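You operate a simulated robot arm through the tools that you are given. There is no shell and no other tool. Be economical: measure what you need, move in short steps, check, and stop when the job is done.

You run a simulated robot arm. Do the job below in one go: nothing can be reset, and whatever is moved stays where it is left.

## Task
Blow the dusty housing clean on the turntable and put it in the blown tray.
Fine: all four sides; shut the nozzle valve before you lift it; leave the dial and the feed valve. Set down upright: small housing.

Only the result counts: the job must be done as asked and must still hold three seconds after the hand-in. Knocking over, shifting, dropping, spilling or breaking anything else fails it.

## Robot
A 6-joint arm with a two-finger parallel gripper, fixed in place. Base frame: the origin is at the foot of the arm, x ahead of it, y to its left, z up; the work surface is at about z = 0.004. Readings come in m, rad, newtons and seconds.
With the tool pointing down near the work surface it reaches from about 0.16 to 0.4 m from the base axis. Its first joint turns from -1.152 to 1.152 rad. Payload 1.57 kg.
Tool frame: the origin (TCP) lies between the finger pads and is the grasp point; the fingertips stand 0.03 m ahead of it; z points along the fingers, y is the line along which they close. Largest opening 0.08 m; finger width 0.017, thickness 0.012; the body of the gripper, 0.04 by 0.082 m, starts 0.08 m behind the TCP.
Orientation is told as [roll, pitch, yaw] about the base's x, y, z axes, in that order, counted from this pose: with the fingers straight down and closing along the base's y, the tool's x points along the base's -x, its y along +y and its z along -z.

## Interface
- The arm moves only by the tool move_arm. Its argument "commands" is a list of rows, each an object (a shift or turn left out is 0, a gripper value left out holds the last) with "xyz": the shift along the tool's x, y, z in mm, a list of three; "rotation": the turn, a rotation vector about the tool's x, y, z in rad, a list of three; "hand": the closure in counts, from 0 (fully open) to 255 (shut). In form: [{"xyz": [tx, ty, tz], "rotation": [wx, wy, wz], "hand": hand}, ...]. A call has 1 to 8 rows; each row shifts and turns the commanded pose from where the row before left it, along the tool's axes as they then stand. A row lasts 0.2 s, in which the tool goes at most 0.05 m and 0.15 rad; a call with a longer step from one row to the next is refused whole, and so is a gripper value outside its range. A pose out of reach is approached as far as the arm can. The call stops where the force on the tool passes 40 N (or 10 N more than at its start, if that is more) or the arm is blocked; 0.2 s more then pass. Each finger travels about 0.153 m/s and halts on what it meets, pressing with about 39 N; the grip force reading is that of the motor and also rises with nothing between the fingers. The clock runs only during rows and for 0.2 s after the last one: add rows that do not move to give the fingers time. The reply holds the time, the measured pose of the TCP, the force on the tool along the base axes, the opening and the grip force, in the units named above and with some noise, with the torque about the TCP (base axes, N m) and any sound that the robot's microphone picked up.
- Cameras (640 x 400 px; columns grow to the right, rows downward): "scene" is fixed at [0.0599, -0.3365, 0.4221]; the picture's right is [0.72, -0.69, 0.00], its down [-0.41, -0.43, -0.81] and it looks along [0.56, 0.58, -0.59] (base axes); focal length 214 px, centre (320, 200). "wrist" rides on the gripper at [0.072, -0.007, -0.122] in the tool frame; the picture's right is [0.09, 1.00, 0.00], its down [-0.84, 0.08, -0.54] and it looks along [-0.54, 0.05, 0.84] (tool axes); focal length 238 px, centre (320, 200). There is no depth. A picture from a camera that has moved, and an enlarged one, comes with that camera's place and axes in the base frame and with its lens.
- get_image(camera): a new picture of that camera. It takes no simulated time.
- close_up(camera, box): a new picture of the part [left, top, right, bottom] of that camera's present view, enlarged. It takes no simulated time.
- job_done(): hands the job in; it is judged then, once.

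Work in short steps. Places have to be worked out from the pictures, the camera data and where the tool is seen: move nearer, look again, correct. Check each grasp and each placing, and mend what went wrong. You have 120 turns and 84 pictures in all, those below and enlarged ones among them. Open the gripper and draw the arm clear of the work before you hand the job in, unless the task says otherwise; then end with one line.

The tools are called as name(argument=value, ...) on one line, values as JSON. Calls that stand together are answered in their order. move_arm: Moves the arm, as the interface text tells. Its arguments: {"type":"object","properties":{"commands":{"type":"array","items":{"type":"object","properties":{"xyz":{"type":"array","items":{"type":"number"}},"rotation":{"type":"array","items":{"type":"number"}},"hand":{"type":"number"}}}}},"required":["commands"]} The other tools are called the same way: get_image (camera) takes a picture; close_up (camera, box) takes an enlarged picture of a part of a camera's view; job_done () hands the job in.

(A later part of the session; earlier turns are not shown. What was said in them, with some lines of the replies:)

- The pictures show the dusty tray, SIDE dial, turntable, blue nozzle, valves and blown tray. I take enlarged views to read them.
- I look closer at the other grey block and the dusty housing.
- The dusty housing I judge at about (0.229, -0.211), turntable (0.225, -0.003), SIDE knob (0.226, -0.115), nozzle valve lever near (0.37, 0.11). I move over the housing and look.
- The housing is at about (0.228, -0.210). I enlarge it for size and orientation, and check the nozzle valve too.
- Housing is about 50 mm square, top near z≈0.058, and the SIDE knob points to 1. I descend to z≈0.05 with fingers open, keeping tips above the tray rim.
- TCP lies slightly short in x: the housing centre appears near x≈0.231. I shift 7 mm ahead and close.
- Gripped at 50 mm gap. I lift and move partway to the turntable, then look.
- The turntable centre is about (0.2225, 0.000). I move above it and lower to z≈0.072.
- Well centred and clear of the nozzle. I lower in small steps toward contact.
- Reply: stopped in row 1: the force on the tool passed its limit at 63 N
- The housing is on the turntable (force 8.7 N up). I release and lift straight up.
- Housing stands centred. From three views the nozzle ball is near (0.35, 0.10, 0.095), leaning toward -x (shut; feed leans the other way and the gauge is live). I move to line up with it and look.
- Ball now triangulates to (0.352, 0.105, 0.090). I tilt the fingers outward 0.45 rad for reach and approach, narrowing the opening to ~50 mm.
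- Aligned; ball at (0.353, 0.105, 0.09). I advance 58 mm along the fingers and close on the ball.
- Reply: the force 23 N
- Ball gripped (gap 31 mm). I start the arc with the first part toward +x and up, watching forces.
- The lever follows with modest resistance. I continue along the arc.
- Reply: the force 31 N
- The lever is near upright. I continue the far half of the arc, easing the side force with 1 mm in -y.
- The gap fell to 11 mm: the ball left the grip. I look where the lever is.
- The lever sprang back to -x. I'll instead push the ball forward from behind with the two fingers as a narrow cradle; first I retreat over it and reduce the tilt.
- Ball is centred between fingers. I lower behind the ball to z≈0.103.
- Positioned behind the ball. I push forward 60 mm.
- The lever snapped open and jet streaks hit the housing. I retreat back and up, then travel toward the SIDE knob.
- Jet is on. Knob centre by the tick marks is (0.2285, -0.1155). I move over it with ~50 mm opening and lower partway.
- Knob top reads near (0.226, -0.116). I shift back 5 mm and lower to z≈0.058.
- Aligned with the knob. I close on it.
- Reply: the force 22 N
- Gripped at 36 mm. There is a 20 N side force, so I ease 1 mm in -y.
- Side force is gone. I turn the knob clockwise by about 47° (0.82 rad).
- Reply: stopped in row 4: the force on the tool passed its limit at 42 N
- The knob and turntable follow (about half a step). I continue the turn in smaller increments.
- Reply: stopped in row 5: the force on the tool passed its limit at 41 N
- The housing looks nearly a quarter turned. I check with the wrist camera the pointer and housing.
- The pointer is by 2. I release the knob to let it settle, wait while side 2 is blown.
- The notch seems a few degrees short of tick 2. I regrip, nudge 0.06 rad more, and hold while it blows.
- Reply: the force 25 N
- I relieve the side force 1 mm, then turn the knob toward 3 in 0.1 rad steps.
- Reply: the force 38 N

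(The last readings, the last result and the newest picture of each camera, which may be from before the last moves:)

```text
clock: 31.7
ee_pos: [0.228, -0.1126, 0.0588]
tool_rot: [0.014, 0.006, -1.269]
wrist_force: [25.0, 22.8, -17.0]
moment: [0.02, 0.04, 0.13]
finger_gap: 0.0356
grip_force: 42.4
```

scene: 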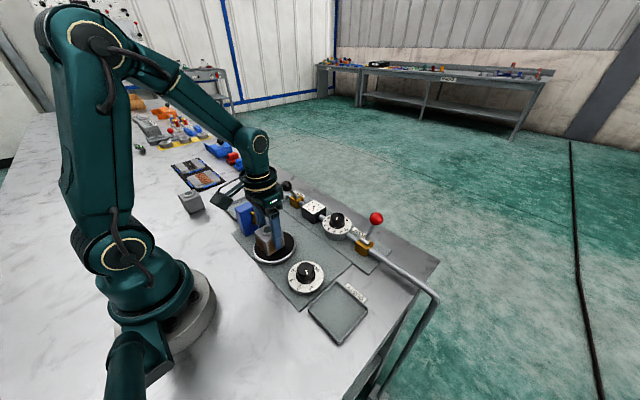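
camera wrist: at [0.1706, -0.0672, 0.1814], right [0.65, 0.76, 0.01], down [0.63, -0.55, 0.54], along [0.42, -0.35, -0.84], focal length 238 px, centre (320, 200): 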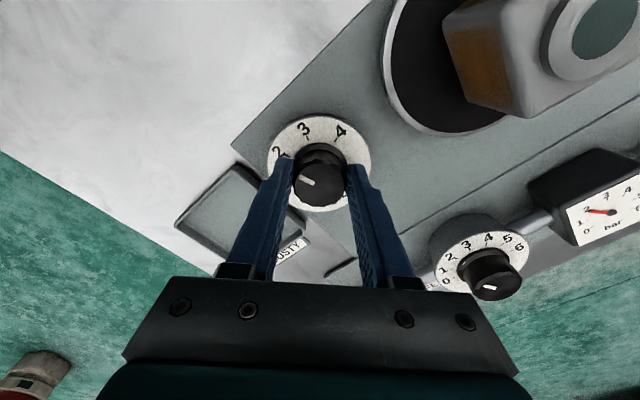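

Side force has grown, so I shift with it and continue turning.

move_arm(commands=[{"xyz": [0.5, 1.3, 0.5]}, {"rotation": [0, 0, 0.1]}, {"rotation": [0, 0, 0.1]}, {"rotation": [0, 0, 0.1]}, {"rotation": [0, 0, 0.1]}, {}])

close_up(camera="scene", box=[220, 190, 370, 300])

get_image(camera="wrist")

```text
clock: 33.1
ee_pos: [0.2292, -0.1127, 0.058]
tool_rot: [0.014, 0.009, -1.667]
wrist_force: [16.9, 9.4, 26.3]
moment: [-0.34, 0.04, 0.11]
finger_gap: 0.0357
grip_force: 42.4
```

```text
3.64 times, centred on (295, 245) of scene
camera zoom: at [0.0599, -0.3365, 0.4221], right [0.72, -0.69, 0.0], down [-0.41, -0.43, -0.81], along [0.56, 0.58, -0.59], focal length 780 px, centre (411, 36)
```

zoom: 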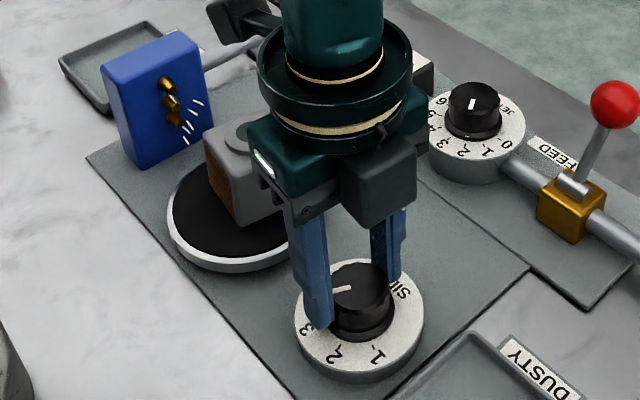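

```text
36 pictures are left
camera wrist: at [0.2282, -0.0409, 0.1819], right [1.0, 0.0, 0.01], down [-0.01, -0.84, 0.54], along [0.01, -0.54, -0.84], focal length 238 px, centre (320, 200)
```

wrist: 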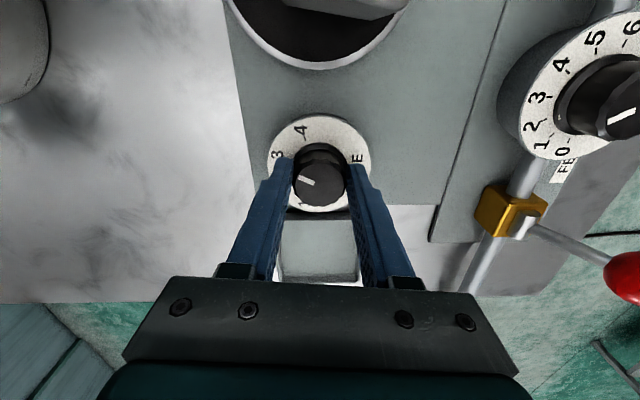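

Side 1 (now facing -y) is clean and the pointer is by 3. I release to relax forces and wait while side 3 is blown, then look at the mark.

move_arm(commands=[{"hand": 95}, {}, {}, {}, {}, {}, {}, {}])

close_up(camera="wrist", box=[240, 0, 440, 230])

```text
clock: 34.9
ee_pos: [0.2283, -0.1124, 0.0564]
tool_rot: [0.007, 0.01, -1.664]
wrist_force: [0.1, -0.2, -0.1]
moment: [0.03, -0.02, 0.02]
finger_gap: 0.0503
grip_force: 0.0
```

```text
1.74 times, centred on (340, 115) of wrist
camera zoom: at [0.2272, -0.0408, 0.1813], right [1.0, 0.0, 0.01], down [-0.01, -0.84, 0.53], along [0.01, -0.53, -0.84], focal length 414 px, centre (285, 348)
```

zoom: 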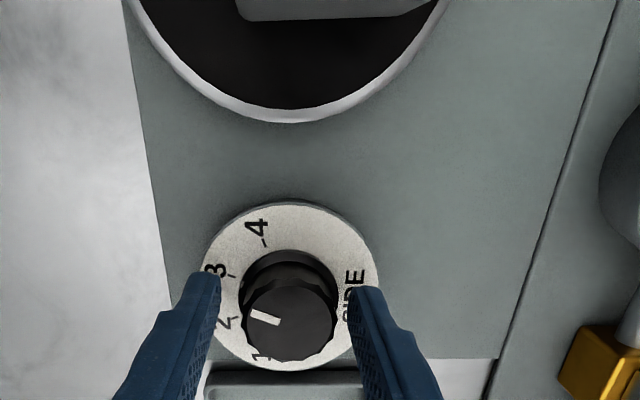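

Housing edges are square to the base at position 3. I regrip and turn on toward 4.

move_arm(commands=[{"hand": 140}, {"hand": 200}, {"hand": 200}, {}, {}])

```text
clock: 36.1
ee_pos: [0.2306, -0.1134, 0.057]
tool_rot: [0.013, 0.008, -1.666]
wrist_force: [23.3, -0.6, -4.7]
moment: [0.14, 0.18, 0.12]
finger_gap: 0.0357
grip_force: 42.8
```

move_arm(commands=[{"xyz": [0, 1.5, 0]}, {"rotation": [0, 0, 0.1]}, {"rotation": [0, 0, 0.1]}, {"rotation": [0, 0, 0.1]}, {"rotation": [0, 0, 0.1]}, {}])

```text
clock: 37.5
ee_pos: [0.2312, -0.1152, 0.0579]
tool_rot: [0.012, 0.013, -2.066]
wrist_force: [27.6, 3.8, -17.1]
moment: [0.37, -0.09, 0.07]
finger_gap: 0.0357
grip_force: 42.2
```

The turn follows; I shift slightly with the side force and finish the turn to 4.

move_arm(commands=[{"xyz": [0.7, 1.2, 0.5]}, {"rotation": [0, 0, 0.1]}, {"rotation": [0, 0, 0.1]}, {"rotation": [0, 0, 0.1]}, {"rotation": [0, 0, 0.12]}, {}])

close_up(camera="scene", box=[220, 190, 370, 300])

get_image(camera="wrist")

```text
clock: 38.9
ee_pos: [0.2331, -0.1146, 0.0564]
tool_rot: [0.008, 0.013, -2.485]
wrist_force: [10.8, -24.7, 19.0]
moment: [-0.42, -0.14, 0.32]
finger_gap: 0.0357
grip_force: 43.0
```

```text
3.64 times, centred on (295, 245) of scene
camera zoom: at [0.0598, -0.3365, 0.4221], right [0.72, -0.69, 0.0], down [-0.41, -0.43, -0.81], along [0.56, 0.58, -0.59], focal length 780 px, centre (411, 36)
```

zoom: 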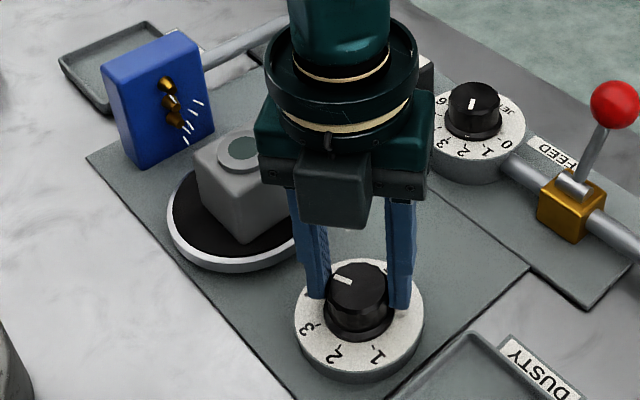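

```text
33 pictures are left
camera wrist: at [0.2841, -0.0649, 0.1819], right [0.68, -0.73, 0.01], down [-0.62, -0.57, 0.53], along [-0.38, -0.37, -0.85], focal length 238 px, centre (320, 200)
```

wrist: 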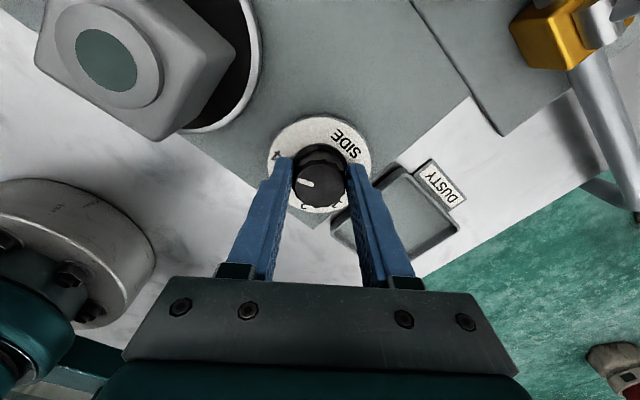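

Sides 1 and 2 show clean and the table is at 4. I release the knob and wait while side 4 is blown.

move_arm(commands=[{"hand": 95}, {}, {}, {}, {}, {}, {}, {}])

move_arm(commands=[{"xyz": [0, 0, -30]}, {"xyz": [0, 0, -40]}, {"xyz": [0, 0, -40]}, {}, {}, {}, {}, {}])

get_image(camera="wrist")

```text
clock: 40.7
ee_pos: [0.2331, -0.1131, 0.0565]
tool_rot: [-0.001, 0.009, -2.486]
wrist_force: [0.9, -0.4, 0.3]
moment: [-0.02, 0.01, -0.01]
finger_gap: 0.0502
grip_force: 0.2
```

```text
clock: 42.5
ee_pos: [0.2303, -0.1133, 0.1681]
tool_rot: [-0.003, 0.011, -2.487]
wrist_force: [0.1, 0.0, -0.1]
moment: [-0.02, -0.03, 0.03]
finger_gap: 0.0503
grip_force: 0.1
```

```text
32 pictures are left
camera wrist: at [0.2824, -0.0644, 0.2923], right [0.68, -0.73, 0.0], down [-0.62, -0.58, 0.53], along [-0.39, -0.36, -0.85], focal length 238 px, centre (320, 200)
```

wrist: 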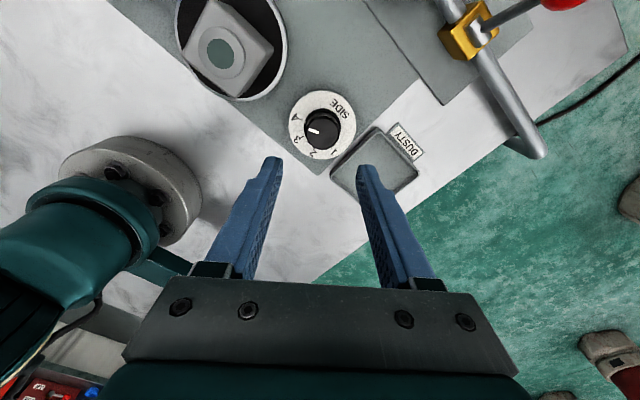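

close_up(camera="wrist", box=[160, 0, 300, 100])

```text
4.00 times, centred on (230, 50) of wrist
camera zoom: at [0.2824, -0.0644, 0.2923], right [0.68, -0.73, 0.0], down [-0.62, -0.58, 0.53], along [-0.39, -0.36, -0.85], focal length 953 px, centre (680, 800)
```

zoom: 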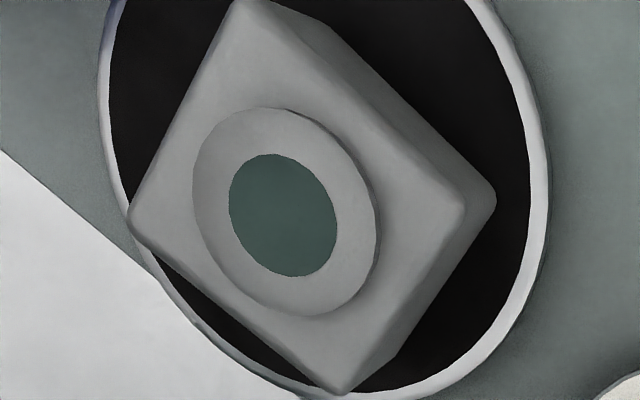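

The +x side is clean too; side 4 is under the jet now. I unwind the wrist yaw at safe height.

move_arm(commands=[{"rotation": [0, 0, -0.149]}, {"rotation": [0, 0, -0.149]}, {"rotation": [0, 0, -0.149]}, {"rotation": [0, 0, -0.149]}, {"rotation": [0, 0, -0.149]}, {"rotation": [0, 0, -0.149]}, {"rotation": [0, 0, -0.149]}, {"rotation": [0, 0, -0.149]}])

move_arm(commands=[{"rotation": [0, 0, -0.149]}, {"rotation": [0, 0, -0.149]}, {"rotation": [0, 0, -0.149]}, {"rotation": [0, 0, -0.149]}, {"rotation": [0, 0, -0.149]}, {"rotation": [0, 0, -0.149]}, {"rotation": [0, 0, -0.149]}, {"rotation": [0, 0, -0.149]}])

```text
clock: 44.3
ee_pos: [0.2296, -0.1129, 0.1662]
tool_rot: [0.01, 0.007, -1.291]
wrist_force: [0.0, 0.8, -0.6]
moment: [0.0, -0.02, -0.01]
finger_gap: 0.05
grip_force: 0.1
```

```text
clock: 46.1
ee_pos: [0.2297, -0.1127, 0.166]
tool_rot: [0.01, -0.007, -0.097]
wrist_force: [0.0, -0.2, -0.5]
moment: [0.0, -0.03, 0.01]
finger_gap: 0.0501
grip_force: 0.1
```

I finish the unwinding and travel to the nozzle valve for a look at the lever.

move_arm(commands=[{"xyz": [0, 0, -35], "rotation": [-0.01, 0.007, -0.097]}, {"xyz": [0, 44, 0]}, {"xyz": [0, 44, 0]}, {"xyz": [0, 44, 0]}, {"xyz": [-10, 44, 0]}, {"xyz": [-10, 44, 0]}, {}])

get_image(camera="wrist")

close_up(camera="scene", box=[220, 130, 400, 250])

```text
clock: 47.7
ee_pos: [0.2489, 0.1054, 0.2045]
tool_rot: [0.02, 0.0, -0.003]
wrist_force: [-0.4, 0.5, -0.2]
moment: [-0.03, -0.03, 0.01]
finger_gap: 0.0504
grip_force: 0.1
```

```text
30 pictures are left
camera wrist: at [0.1771, 0.0979, 0.3282], right [-0.09, 1.0, 0.02], down [0.84, 0.06, 0.54], along [0.54, 0.06, -0.84], focal length 238 px, centre (320, 200)
```

wrist: 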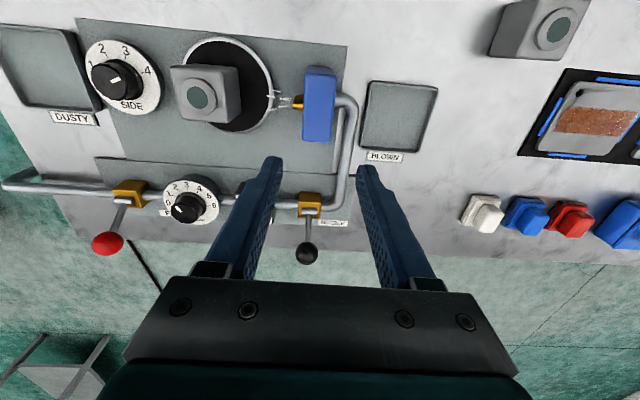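

```text
3.33 times, centred on (310, 190) of scene
camera zoom: at [0.0599, -0.3365, 0.4221], right [0.72, -0.69, 0.0], down [-0.41, -0.43, -0.81], along [0.56, 0.58, -0.59], focal length 715 px, centre (353, 233)
```

zoom: 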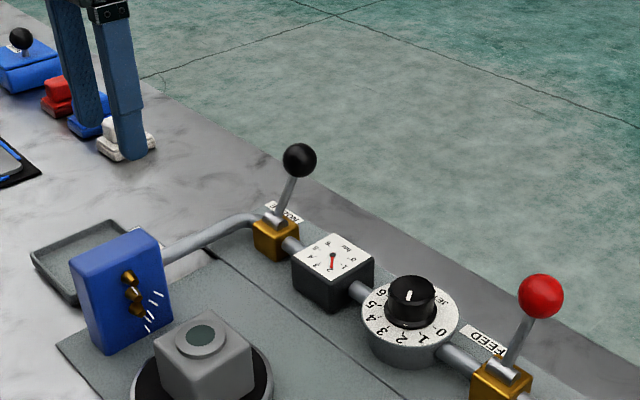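

Ball now at (0.419, 0.105, 0.09) and all visible sides look clean. To shut it I'll straddle the ball along x (yaw -90°, tilted outward) so a finger pulls it positively; first I turn the wrist.

move_arm(commands=[{"rotation": [0, 0, 0.145], "hand": 55}, {"rotation": [0, 0, 0.145]}, {"rotation": [0, 0, 0.145]}, {"rotation": [0, 0, 0.145]}, {"rotation": [0, 0, 0.145]}, {"rotation": [0, 0, 0.145]}, {"rotation": [0, 0, 0.145]}, {"rotation": [0, 0, 0.145]}])

move_arm(commands=[{"rotation": [0, 0, 0.136]}, {"rotation": [0, 0, 0.136]}, {"rotation": [0, 0, 0.136]}, {"rotation": [-0.15, 0, 0]}, {"rotation": [-0.15, 0, 0]}, {"rotation": [-0.15, 0, 0]}, {}])

```text
clock: 49.5
ee_pos: [0.2506, 0.1081, 0.2071]
tool_rot: [0.01, 0.019, -1.167]
wrist_force: [0.2, 0.9, -0.3]
moment: [0.0, -0.01, 0.01]
finger_gap: 0.0629
grip_force: 0.1
```

```text
clock: 51.1
ee_pos: [0.2506, 0.1072, 0.2066]
tool_rot: [0.454, 0.017, -1.573]
wrist_force: [0.3, 0.3, 0.0]
moment: [0.02, 0.02, 0.0]
finger_gap: 0.0628
grip_force: 0.1
```

Orientation is right. I approach to 55 mm above the ball along the fingers.

move_arm(commands=[{"xyz": [-0.5, 25, 27.9]}, {"xyz": [-0.5, 25, 27.9]}, {"xyz": [-0.5, 25, 27.9]}, {"xyz": [-0.5, 25.5, 27.7]}, {}])

get_image(camera="wrist")

close_up(camera="scene", box=[220, 110, 400, 230])

```text
clock: 52.3
ee_pos: [0.3905, 0.1034, 0.1486]
tool_rot: [0.451, 0.021, -1.571]
wrist_force: [0.0, 0.2, 0.9]
moment: [-0.01, 0.0, 0.01]
finger_gap: 0.0628
grip_force: 0.0
```

```text
28 pictures are left
camera wrist: at [0.3309, 0.1741, 0.2593], right [0.9, 0.08, 0.44], down [-0.17, -0.85, 0.51], along [0.41, -0.53, -0.74], focal length 238 px, centre (320, 200)
```

wrist: 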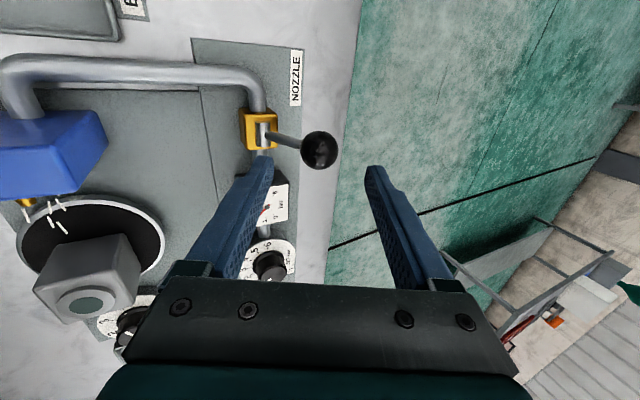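

```text
3.33 times, centred on (310, 170) of scene
camera zoom: at [0.0599, -0.3365, 0.4221], right [0.72, -0.69, 0.0], down [-0.41, -0.43, -0.81], along [0.56, 0.58, -0.59], focal length 715 px, centre (353, 300)
```

zoom: 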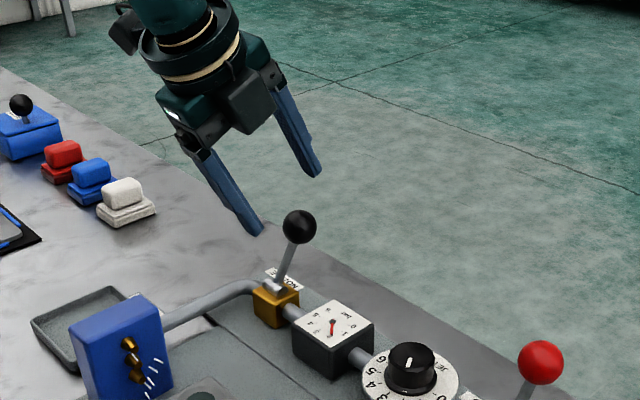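

Ball is centred between the fingers. I advance 53 mm so it lies near the tips, then close.

move_arm(commands=[{"xyz": [1, 0, 27]}, {"xyz": [0, 0, 26]}, {}, {"hand": 120}, {"hand": 200}, {"hand": 200}])

close_up(camera="scene", box=[220, 110, 400, 230])

```text
clock: 53.0
ee_pos: [0.4129, 0.1055, 0.1041]
tool_rot: [0.45, 0.017, -1.572]
wrist_force: [-9.3, 0.6, 6.2]
moment: [0.06, 0.5, -0.03]
finger_gap: 0.0676
grip_force: 3.1
stopped in row 3: the force on the tool passed its limit at 47 N (the readings are from after the stop); the commanded pose is now the measured one
```

```text
3.33 times, centred on (310, 170) of scene
camera zoom: at [0.0599, -0.3365, 0.4221], right [0.72, -0.69, 0.0], down [-0.41, -0.43, -0.81], along [0.56, 0.58, -0.59], focal length 715 px, centre (353, 300)
```

zoom: 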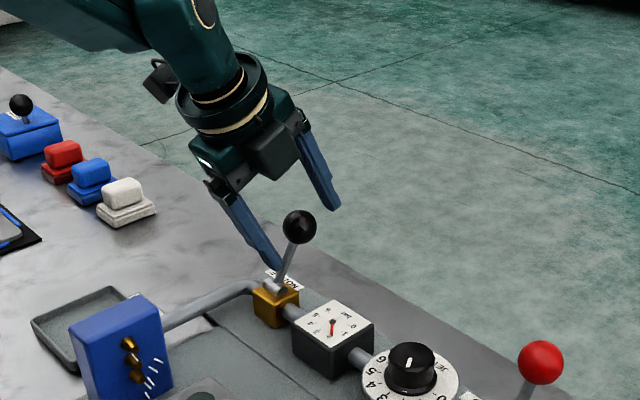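

The inner fingertip touched the rod. I back off 8 mm so that only the ball lies between the tips, then close.

move_arm(commands=[{"xyz": [0, 0, -8], "hand": 55}, {}, {"hand": 110}, {"hand": 170}, {"hand": 200}, {}])

get_image(camera="wrist")

close_up(camera="scene", box=[220, 110, 400, 230])

```text
clock: 54.4
ee_pos: [0.4085, 0.105, 0.1106]
tool_rot: [0.446, 0.016, -1.573]
wrist_force: [-31.3, 5.0, 8.0]
moment: [0.15, 1.14, -0.03]
finger_gap: 0.0398
grip_force: 12.7
```

```text
25 pictures are left
camera wrist: at [0.3497, 0.1765, 0.2209], right [0.9, 0.08, 0.43], down [-0.17, -0.84, 0.51], along [0.41, -0.53, -0.75], focal length 238 px, centre (320, 200)
```

wrist: 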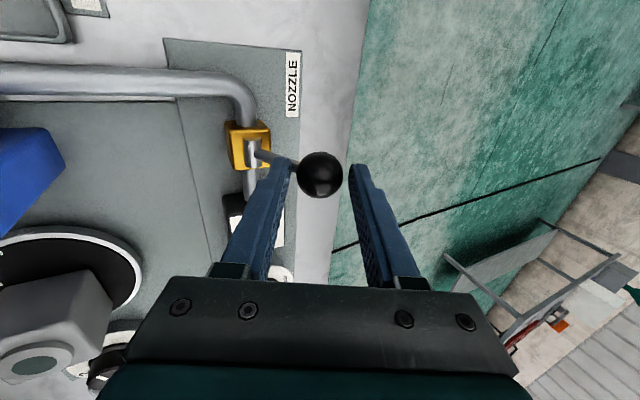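

```text
3.33 times, centred on (310, 170) of scene
camera zoom: at [0.0599, -0.3365, 0.4221], right [0.72, -0.69, 0.0], down [-0.41, -0.43, -0.81], along [0.56, 0.58, -0.59], focal length 715 px, centre (353, 300)
```

zoom: 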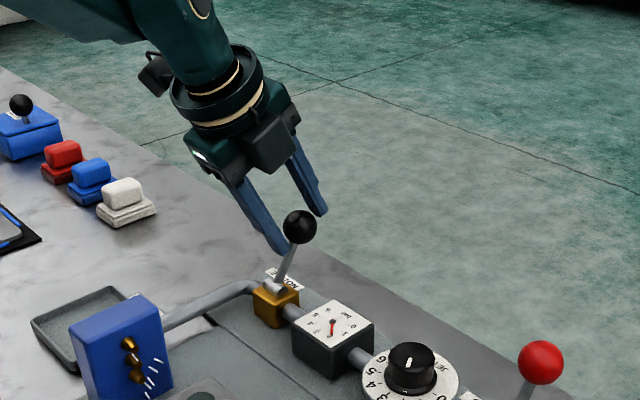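

The inner finger rests on the lever; the outer is beyond the ball. I now pull back toward -x following the arc.

move_arm(commands=[{"xyz": [0, -5, 2]}, {}, {"xyz": [0, -5, -4.5]}, {"xyz": [0, -5, -4.5]}, {}])

get_image(camera="wrist")

```text
clock: 54.8
ee_pos: [0.4067, 0.106, 0.1107]
tool_rot: [0.452, 0.018, -1.573]
wrist_force: [-17.8, 2.6, 13.0]
moment: [0.04, 0.74, -0.01]
finger_gap: 0.0353
grip_force: 10.6
stopped in row 1: the force on the tool passed its limit at 46 N (the readings are from after the stop); the commanded pose is now the measured one
```

```text
23 pictures are left
camera wrist: at [0.3471, 0.1764, 0.2199], right [0.9, 0.08, 0.44], down [-0.17, -0.85, 0.51], along [0.41, -0.53, -0.74], focal length 238 px, centre (320, 200)
```

wrist: 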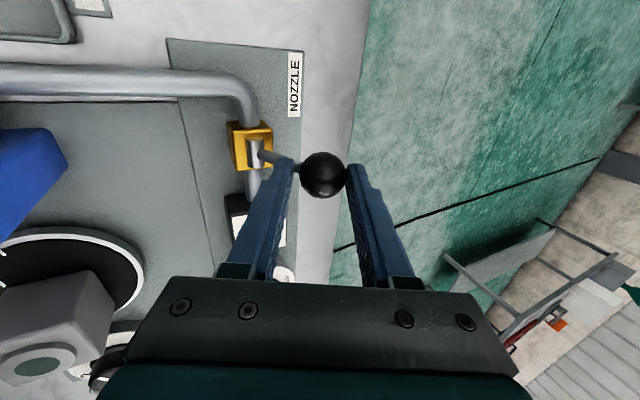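

The inner tip jams on the rod when closed. I open to 50 mm, reduce the tilt by 0.2 rad, and will pull with the outer finger only.

move_arm(commands=[{"hand": 95}, {}, {"rotation": [0.1, 0, 0]}, {"rotation": [0.1, 0, 0]}, {}])

get_image(camera="wrist")

```text
clock: 56.0
ee_pos: [0.4064, 0.1057, 0.1096]
tool_rot: [0.253, 0.017, -1.571]
wrist_force: [-0.5, 0.0, 0.6]
moment: [0.01, -0.02, 0.0]
finger_gap: 0.0501
grip_force: 0.0
```

```text
22 pictures are left
camera wrist: at [0.3701, 0.1762, 0.2292], right [0.96, 0.09, 0.25], down [-0.06, -0.85, 0.53], along [0.26, -0.53, -0.81], focal length 238 px, centre (320, 200)
```

wrist: 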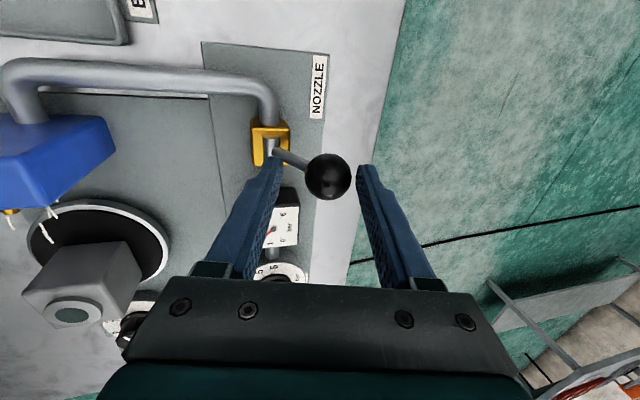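

Reach is fine at this tilt. I advance 5 mm and pull with the outer finger along the arc.

move_arm(commands=[{"xyz": [0, 0, 5]}, {"xyz": [0, -6.9, -5]}, {"xyz": [0, -6.9, -5]}, {"xyz": [0, -8, -5]}, {"xyz": [0, -8.5, -3]}, {"xyz": [0, -8, -1]}, {}])

get_image(camera="wrist")

```text
clock: 57.6
ee_pos: [0.3669, 0.1057, 0.116]
tool_rot: [0.253, 0.018, -1.572]
wrist_force: [0.5, 0.2, 0.5]
moment: [0.03, 0.01, -0.01]
finger_gap: 0.0503
grip_force: 0.1
```

```text
21 pictures are left
camera wrist: at [0.3299, 0.1762, 0.234], right [0.96, 0.09, 0.25], down [-0.06, -0.85, 0.53], along [0.26, -0.53, -0.81], focal length 238 px, centre (320, 200)
```

wrist: 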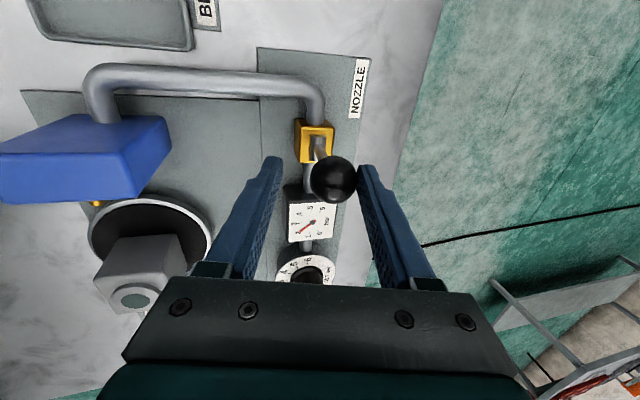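

Jet has stopped and the lever is about upright. I pull on another ~28 mm to the shut stop.

move_arm(commands=[{"xyz": [0, -9, 0]}, {"xyz": [0, -9, 1]}, {"xyz": [0, -8, 3]}, {}])

get_image(camera="wrist")

close_up(camera="scene", box=[220, 130, 400, 250])

```text
clock: 58.6
ee_pos: [0.3418, 0.1054, 0.1017]
tool_rot: [0.256, 0.018, -1.573]
wrist_force: [-0.2, -0.6, 1.0]
moment: [0.01, 0.01, 0.02]
finger_gap: 0.0502
grip_force: 0.0
```

```text
20 pictures are left
camera wrist: at [0.3056, 0.1766, 0.2224], right [0.96, 0.09, 0.25], down [-0.06, -0.85, 0.53], along [0.26, -0.53, -0.81], focal length 238 px, centre (320, 200)
```

wrist: 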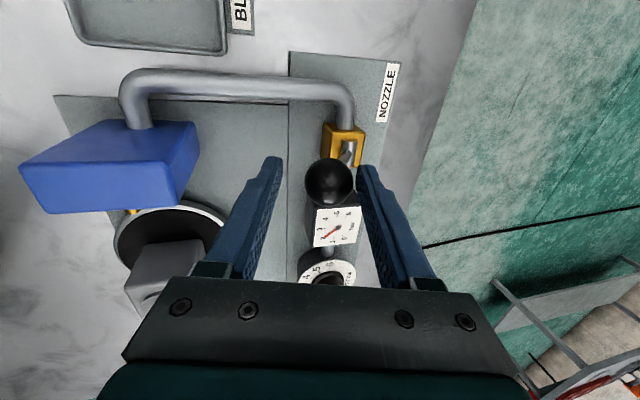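

```text
3.33 times, centred on (310, 190) of scene
camera zoom: at [0.0599, -0.3365, 0.4221], right [0.72, -0.69, 0.0], down [-0.41, -0.43, -0.81], along [0.56, 0.58, -0.59], focal length 715 px, centre (353, 233)
```

zoom: 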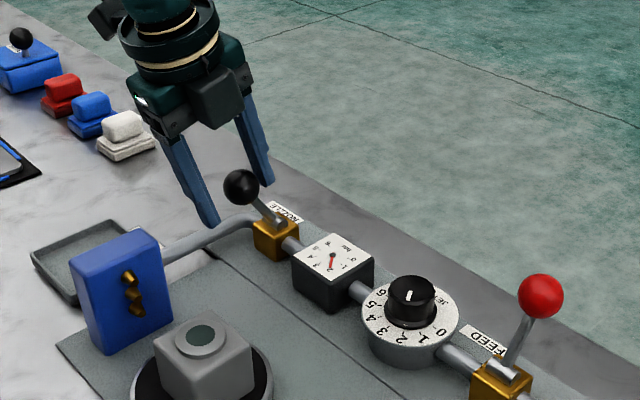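

The lever is back in its shut position and the jet is off. I withdraw upward and restore the wrist orientation.

move_arm(commands=[{"xyz": [0, 0, -35]}, {"xyz": [0, 0, -35]}, {"rotation": [0.126, 0, 0]}, {"rotation": [0.126, 0, 0]}, {"xyz": [0, -35, -10]}, {"xyz": [-25, -35, 0]}, {"xyz": [-30, -20, 0]}])

move_arm(commands=[{"rotation": [0, 0, -0.149]}, {"rotation": [0, 0, -0.149]}, {"rotation": [0, 0, -0.149]}, {"rotation": [0, 0, -0.149]}, {"rotation": [0, 0, -0.149]}, {"rotation": [0, 0, -0.149]}, {"rotation": [0, 0, -0.149]}, {"rotation": [0, 0, -0.149]}])

move_arm(commands=[{"rotation": [0, 0, -0.127]}, {"rotation": [0, 0, -0.127]}, {"rotation": [0, 0, -0.127]}, {}])

get_image(camera="wrist")

```text
clock: 60.2
ee_pos: [0.2337, 0.0484, 0.1787]
tool_rot: [0.0, 0.018, -1.57]
wrist_force: [-1.1, 1.1, 0.9]
moment: [-0.02, 0.0, 0.01]
finger_gap: 0.0502
grip_force: 0.0
```

```text
clock: 62.0
ee_pos: [0.2346, 0.0486, 0.1807]
tool_rot: [0.019, 0.007, -0.378]
wrist_force: [0.8, 0.3, 0.1]
moment: [-0.01, -0.04, 0.0]
finger_gap: 0.0502
grip_force: 0.0
```

```text
clock: 63.0
ee_pos: [0.2344, 0.0497, 0.1784]
tool_rot: [0.016, -0.003, 0.005]
wrist_force: [0.5, 0.0, 0.3]
moment: [0.01, -0.02, 0.05]
finger_gap: 0.0503
grip_force: 0.1
```

```text
18 pictures are left
camera wrist: at [0.1619, 0.0413, 0.3036], right [-0.1, 1.0, 0.02], down [0.84, 0.07, 0.54], along [0.54, 0.07, -0.84], focal length 238 px, centre (320, 200)
```

wrist: 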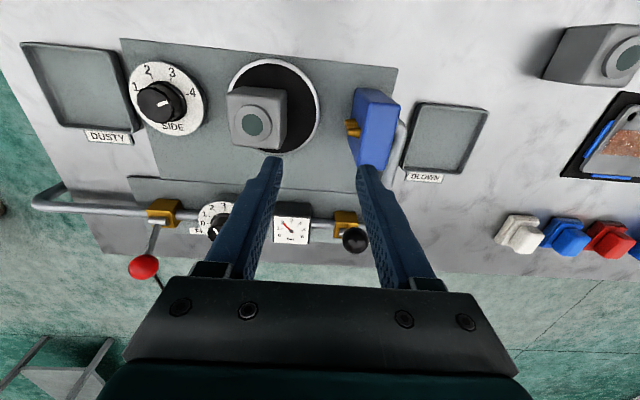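

Jet off, all seems clean. I move above the housing with full opening and look closely.

move_arm(commands=[{"xyz": [3, -28, 10], "rotation": [-0.016, 0, 0], "hand": 20}, {"xyz": [3, -28, 20]}, {}])

close_up(camera="wrist", box=[210, 50, 430, 220])

```text
clock: 63.8
ee_pos: [0.2296, -0.0064, 0.1466]
tool_rot: [0.032, -0.002, 0.002]
wrist_force: [0.0, 0.9, 0.0]
moment: [-0.02, -0.05, -0.01]
finger_gap: 0.0738
grip_force: 0.1
```

```text
2.35 times, centred on (320, 135) of wrist
camera zoom: at [0.157, -0.0168, 0.2711], right [-0.09, 0.99, 0.03], down [0.84, 0.06, 0.55], along [0.54, 0.08, -0.84], focal length 561 px, centre (320, 353)
```

zoom: 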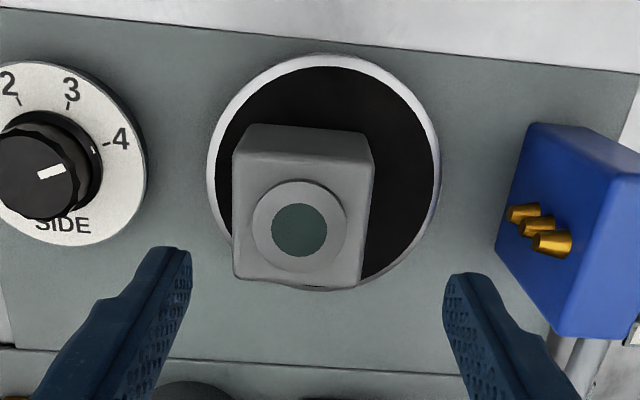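

All faces are grey and clean. Housing centre is about (0.229, -0.011); I level the tool, align, and descend to z≈0.071.

move_arm(commands=[{"rotation": [0.032, 0, 0], "hand": 0}, {"xyz": [0, -4.6, 30]}, {"xyz": [0, 0, 25]}, {"xyz": [0, 0, 20]}, {}])

get_image(camera="wrist")

```text
clock: 65.0
ee_pos: [0.2313, -0.0097, 0.0739]
tool_rot: [0.001, -0.001, 0.002]
wrist_force: [-0.4, 0.7, -0.2]
moment: [-0.01, 0.04, 0.0]
finger_gap: 0.0804
grip_force: 0.0
```

```text
16 pictures are left
camera wrist: at [0.1581, -0.016, 0.1974], right [-0.09, 1.0, 0.0], down [0.84, 0.08, 0.54], along [0.54, 0.05, -0.84], focal length 238 px, centre (320, 200)
```

wrist: 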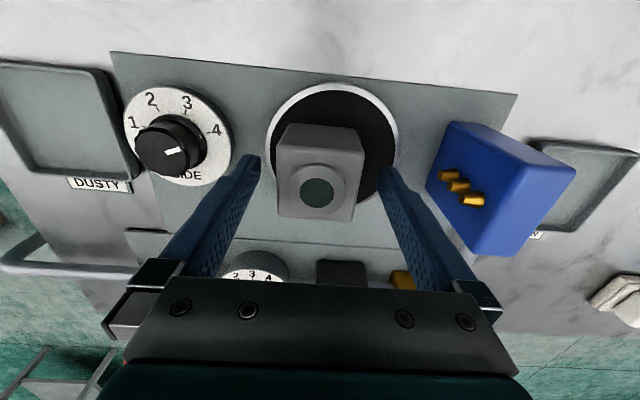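

Framing matches the first grasp. I lower 2 mm and close.

move_arm(commands=[{"xyz": [0, -1, 2]}, {}, {"hand": 130}, {"hand": 255}, {"hand": 255}, {"hand": 255}])

```text
clock: 66.4
ee_pos: [0.2305, -0.0099, 0.0711]
tool_rot: [0.001, -0.002, 0.001]
wrist_force: [-0.3, 0.3, 0.4]
moment: [0.01, 0.0, 0.01]
finger_gap: 0.0494
grip_force: 38.9
```

Held at 49 mm. I lift well clear and carry over the nozzle toward the blown tray at about (0.244, 0.213).

move_arm(commands=[{"xyz": [0, 0, -30]}, {"xyz": [0, 0, -40]}, {"xyz": [0, 0, -45]}, {"xyz": [0, 44, 0]}, {"xyz": [0, 44, 0]}, {"xyz": [0, 44, 0]}, {"xyz": [0, 44, 0]}, {}])

get_image(camera="wrist")

```text
clock: 68.2
ee_pos: [0.2281, 0.1674, 0.1876]
tool_rot: [0.003, -0.003, 0.0]
wrist_force: [-0.4, -0.2, -2.0]
moment: [0.03, 0.03, 0.01]
finger_gap: 0.0496
grip_force: 38.7
```

```text
15 pictures are left
camera wrist: at [0.1552, 0.161, 0.3119], right [-0.09, 1.0, 0.0], down [0.84, 0.08, 0.54], along [0.54, 0.05, -0.84], focal length 238 px, centre (320, 200)
```

wrist: 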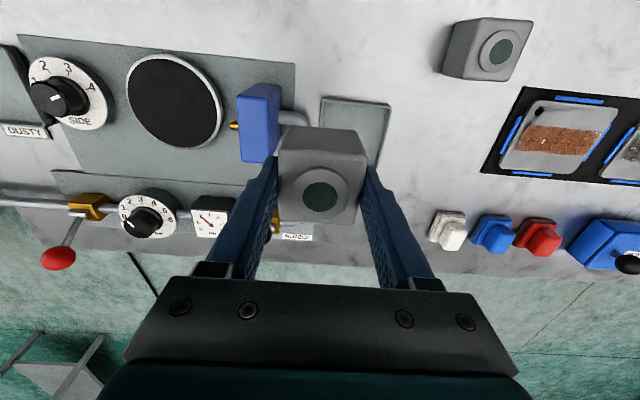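

The blown tray's centre works out at (0.2445, 0.208). I move over it and lower to z≈0.075, then look.

move_arm(commands=[{"xyz": [-8, 20, 0]}, {"xyz": [-8.4, 20.6, 0]}, {"xyz": [0, 0, 40]}, {"xyz": [0, 0, 40]}, {"xyz": [0, 0, 30]}, {}])

get_image(camera="wrist")

close_up(camera="scene", box=[180, 150, 330, 250])

```text
clock: 69.6
ee_pos: [0.2457, 0.2061, 0.0783]
tool_rot: [0.002, -0.002, 0.003]
wrist_force: [0.0, -0.6, -1.4]
moment: [-0.01, -0.04, 0.01]
finger_gap: 0.0495
grip_force: 38.8
```

```text
14 pictures are left
camera wrist: at [0.1722, 0.1992, 0.2025], right [-0.09, 1.0, 0.0], down [0.84, 0.08, 0.54], along [0.54, 0.05, -0.84], focal length 238 px, centre (320, 200)
```

wrist: 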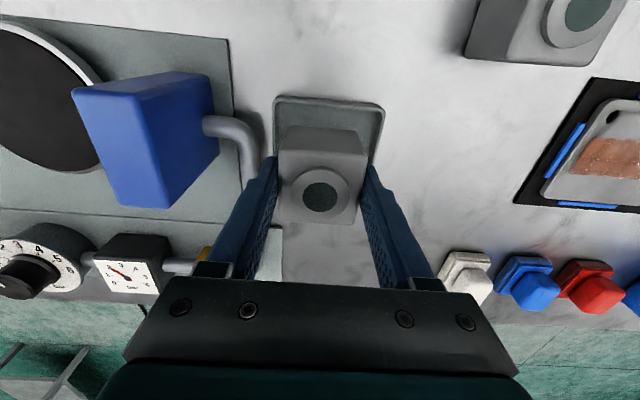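

```text
4.00 times, centred on (255, 200) of scene
camera zoom: at [0.0599, -0.3365, 0.4221], right [0.72, -0.69, 0.0], down [-0.41, -0.43, -0.81], along [0.56, 0.58, -0.59], focal length 858 px, centre (580, 200)
```

zoom: 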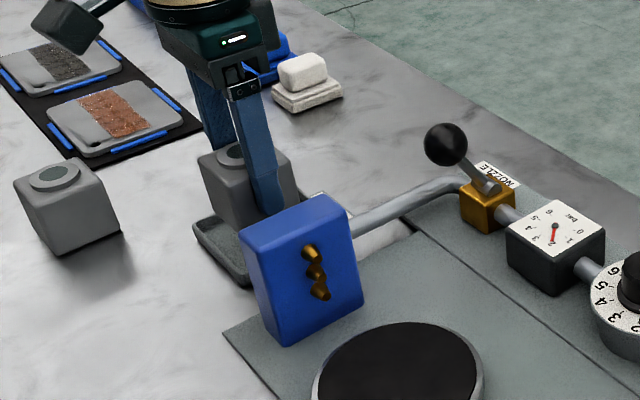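

Aligned (tray centre about (0.246, 0.209)). I shift 2 mm in y and lower gently.

move_arm(commands=[{"xyz": [0, 2.5, 12]}, {"xyz": [0, 0, 8]}, {"xyz": [0, 0, 3]}, {"xyz": [0, 0, 2]}, {"xyz": [0, 0, 1]}, {}])

```text
clock: 71.0
ee_pos: [0.2452, 0.2087, 0.0529]
tool_rot: [0.001, -0.001, 0.002]
wrist_force: [-3.7, 0.2, 16.7]
moment: [-0.29, 0.63, -0.02]
finger_gap: 0.0495
grip_force: 38.5
```

Contact felt (17 N). I release and lift straight up.

move_arm(commands=[{"hand": 60}, {"hand": 35}, {"hand": 35}, {"xyz": [0, 0, -20]}, {"xyz": [0, 0, -40]}, {"xyz": [0, 0, -45]}, {"xyz": [20, 0, -30]}, {}])

get_image(camera="wrist")

get_image(camera="scene")

```text
clock: 72.8
ee_pos: [0.2247, 0.2095, 0.1866]
tool_rot: [0.003, -0.002, 0.002]
wrist_force: [-0.1, 0.7, -0.2]
moment: [-0.01, -0.04, -0.02]
finger_gap: 0.0689
grip_force: 0.0
```

```text
12 pictures are left
camera wrist: at [0.152, 0.2017, 0.3097], right [-0.09, 1.0, 0.0], down [0.84, 0.08, 0.54], along [0.54, 0.05, -0.84], focal length 238 px, centre (320, 200)
```

wrist: 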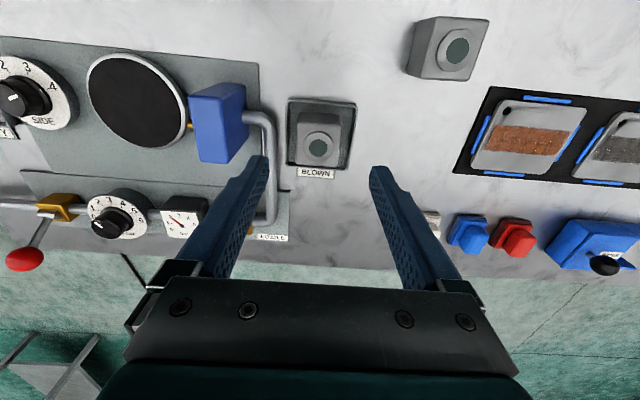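

```text
11 pictures are left
```

scene: 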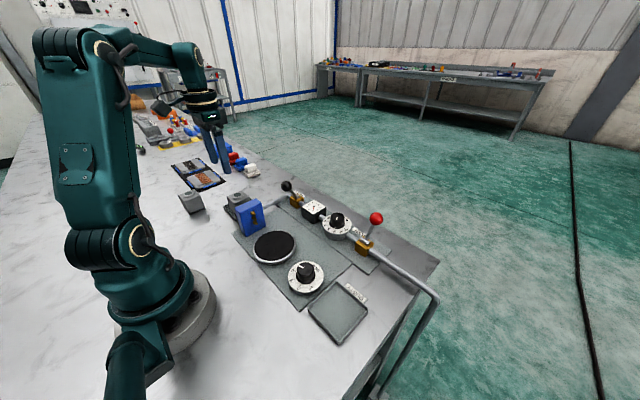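

Housing stands in the blown tray. One last close check for upright, clean and valve state.

close_up(camera="wrist", box=[270, 80, 380, 190])

close_up(camera="scene", box=[210, 160, 400, 270])

```text
3.64 times, centred on (325, 135) of wrist
camera zoom: at [0.152, 0.2017, 0.3097], right [-0.09, 1.0, 0.0], down [0.84, 0.08, 0.54], along [0.54, 0.05, -0.84], focal length 867 px, centre (302, 436)
```

zoom: 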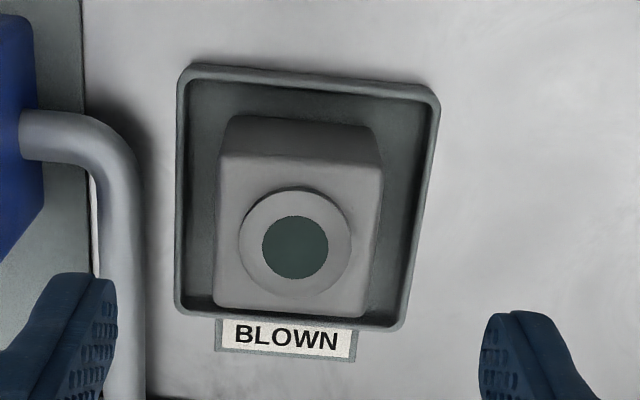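

```text
3.37 times, centred on (305, 215) of scene
camera zoom: at [0.0599, -0.3365, 0.4221], right [0.72, -0.69, 0.0], down [-0.41, -0.43, -0.81], along [0.56, 0.58, -0.59], focal length 722 px, centre (370, 150)
```

zoom: 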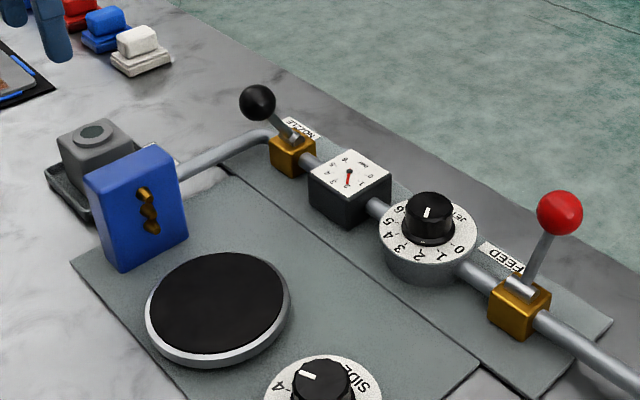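

Housing is clean, upright and inside the tray; nozzle shut, dial and feed untouched, arm clear and gripper open. I hand in.

job_done()

```text
The job is handed in.
```

The housing was blown on all four sides and shows no dust. It stands upright in the blown tray. I shut the nozzle valve before lifting it and left the jet dial and the feed valve as they were. I took "the dial" to mean the jet dial, so I used the SIDE knob to turn the table, and it now points to 4.
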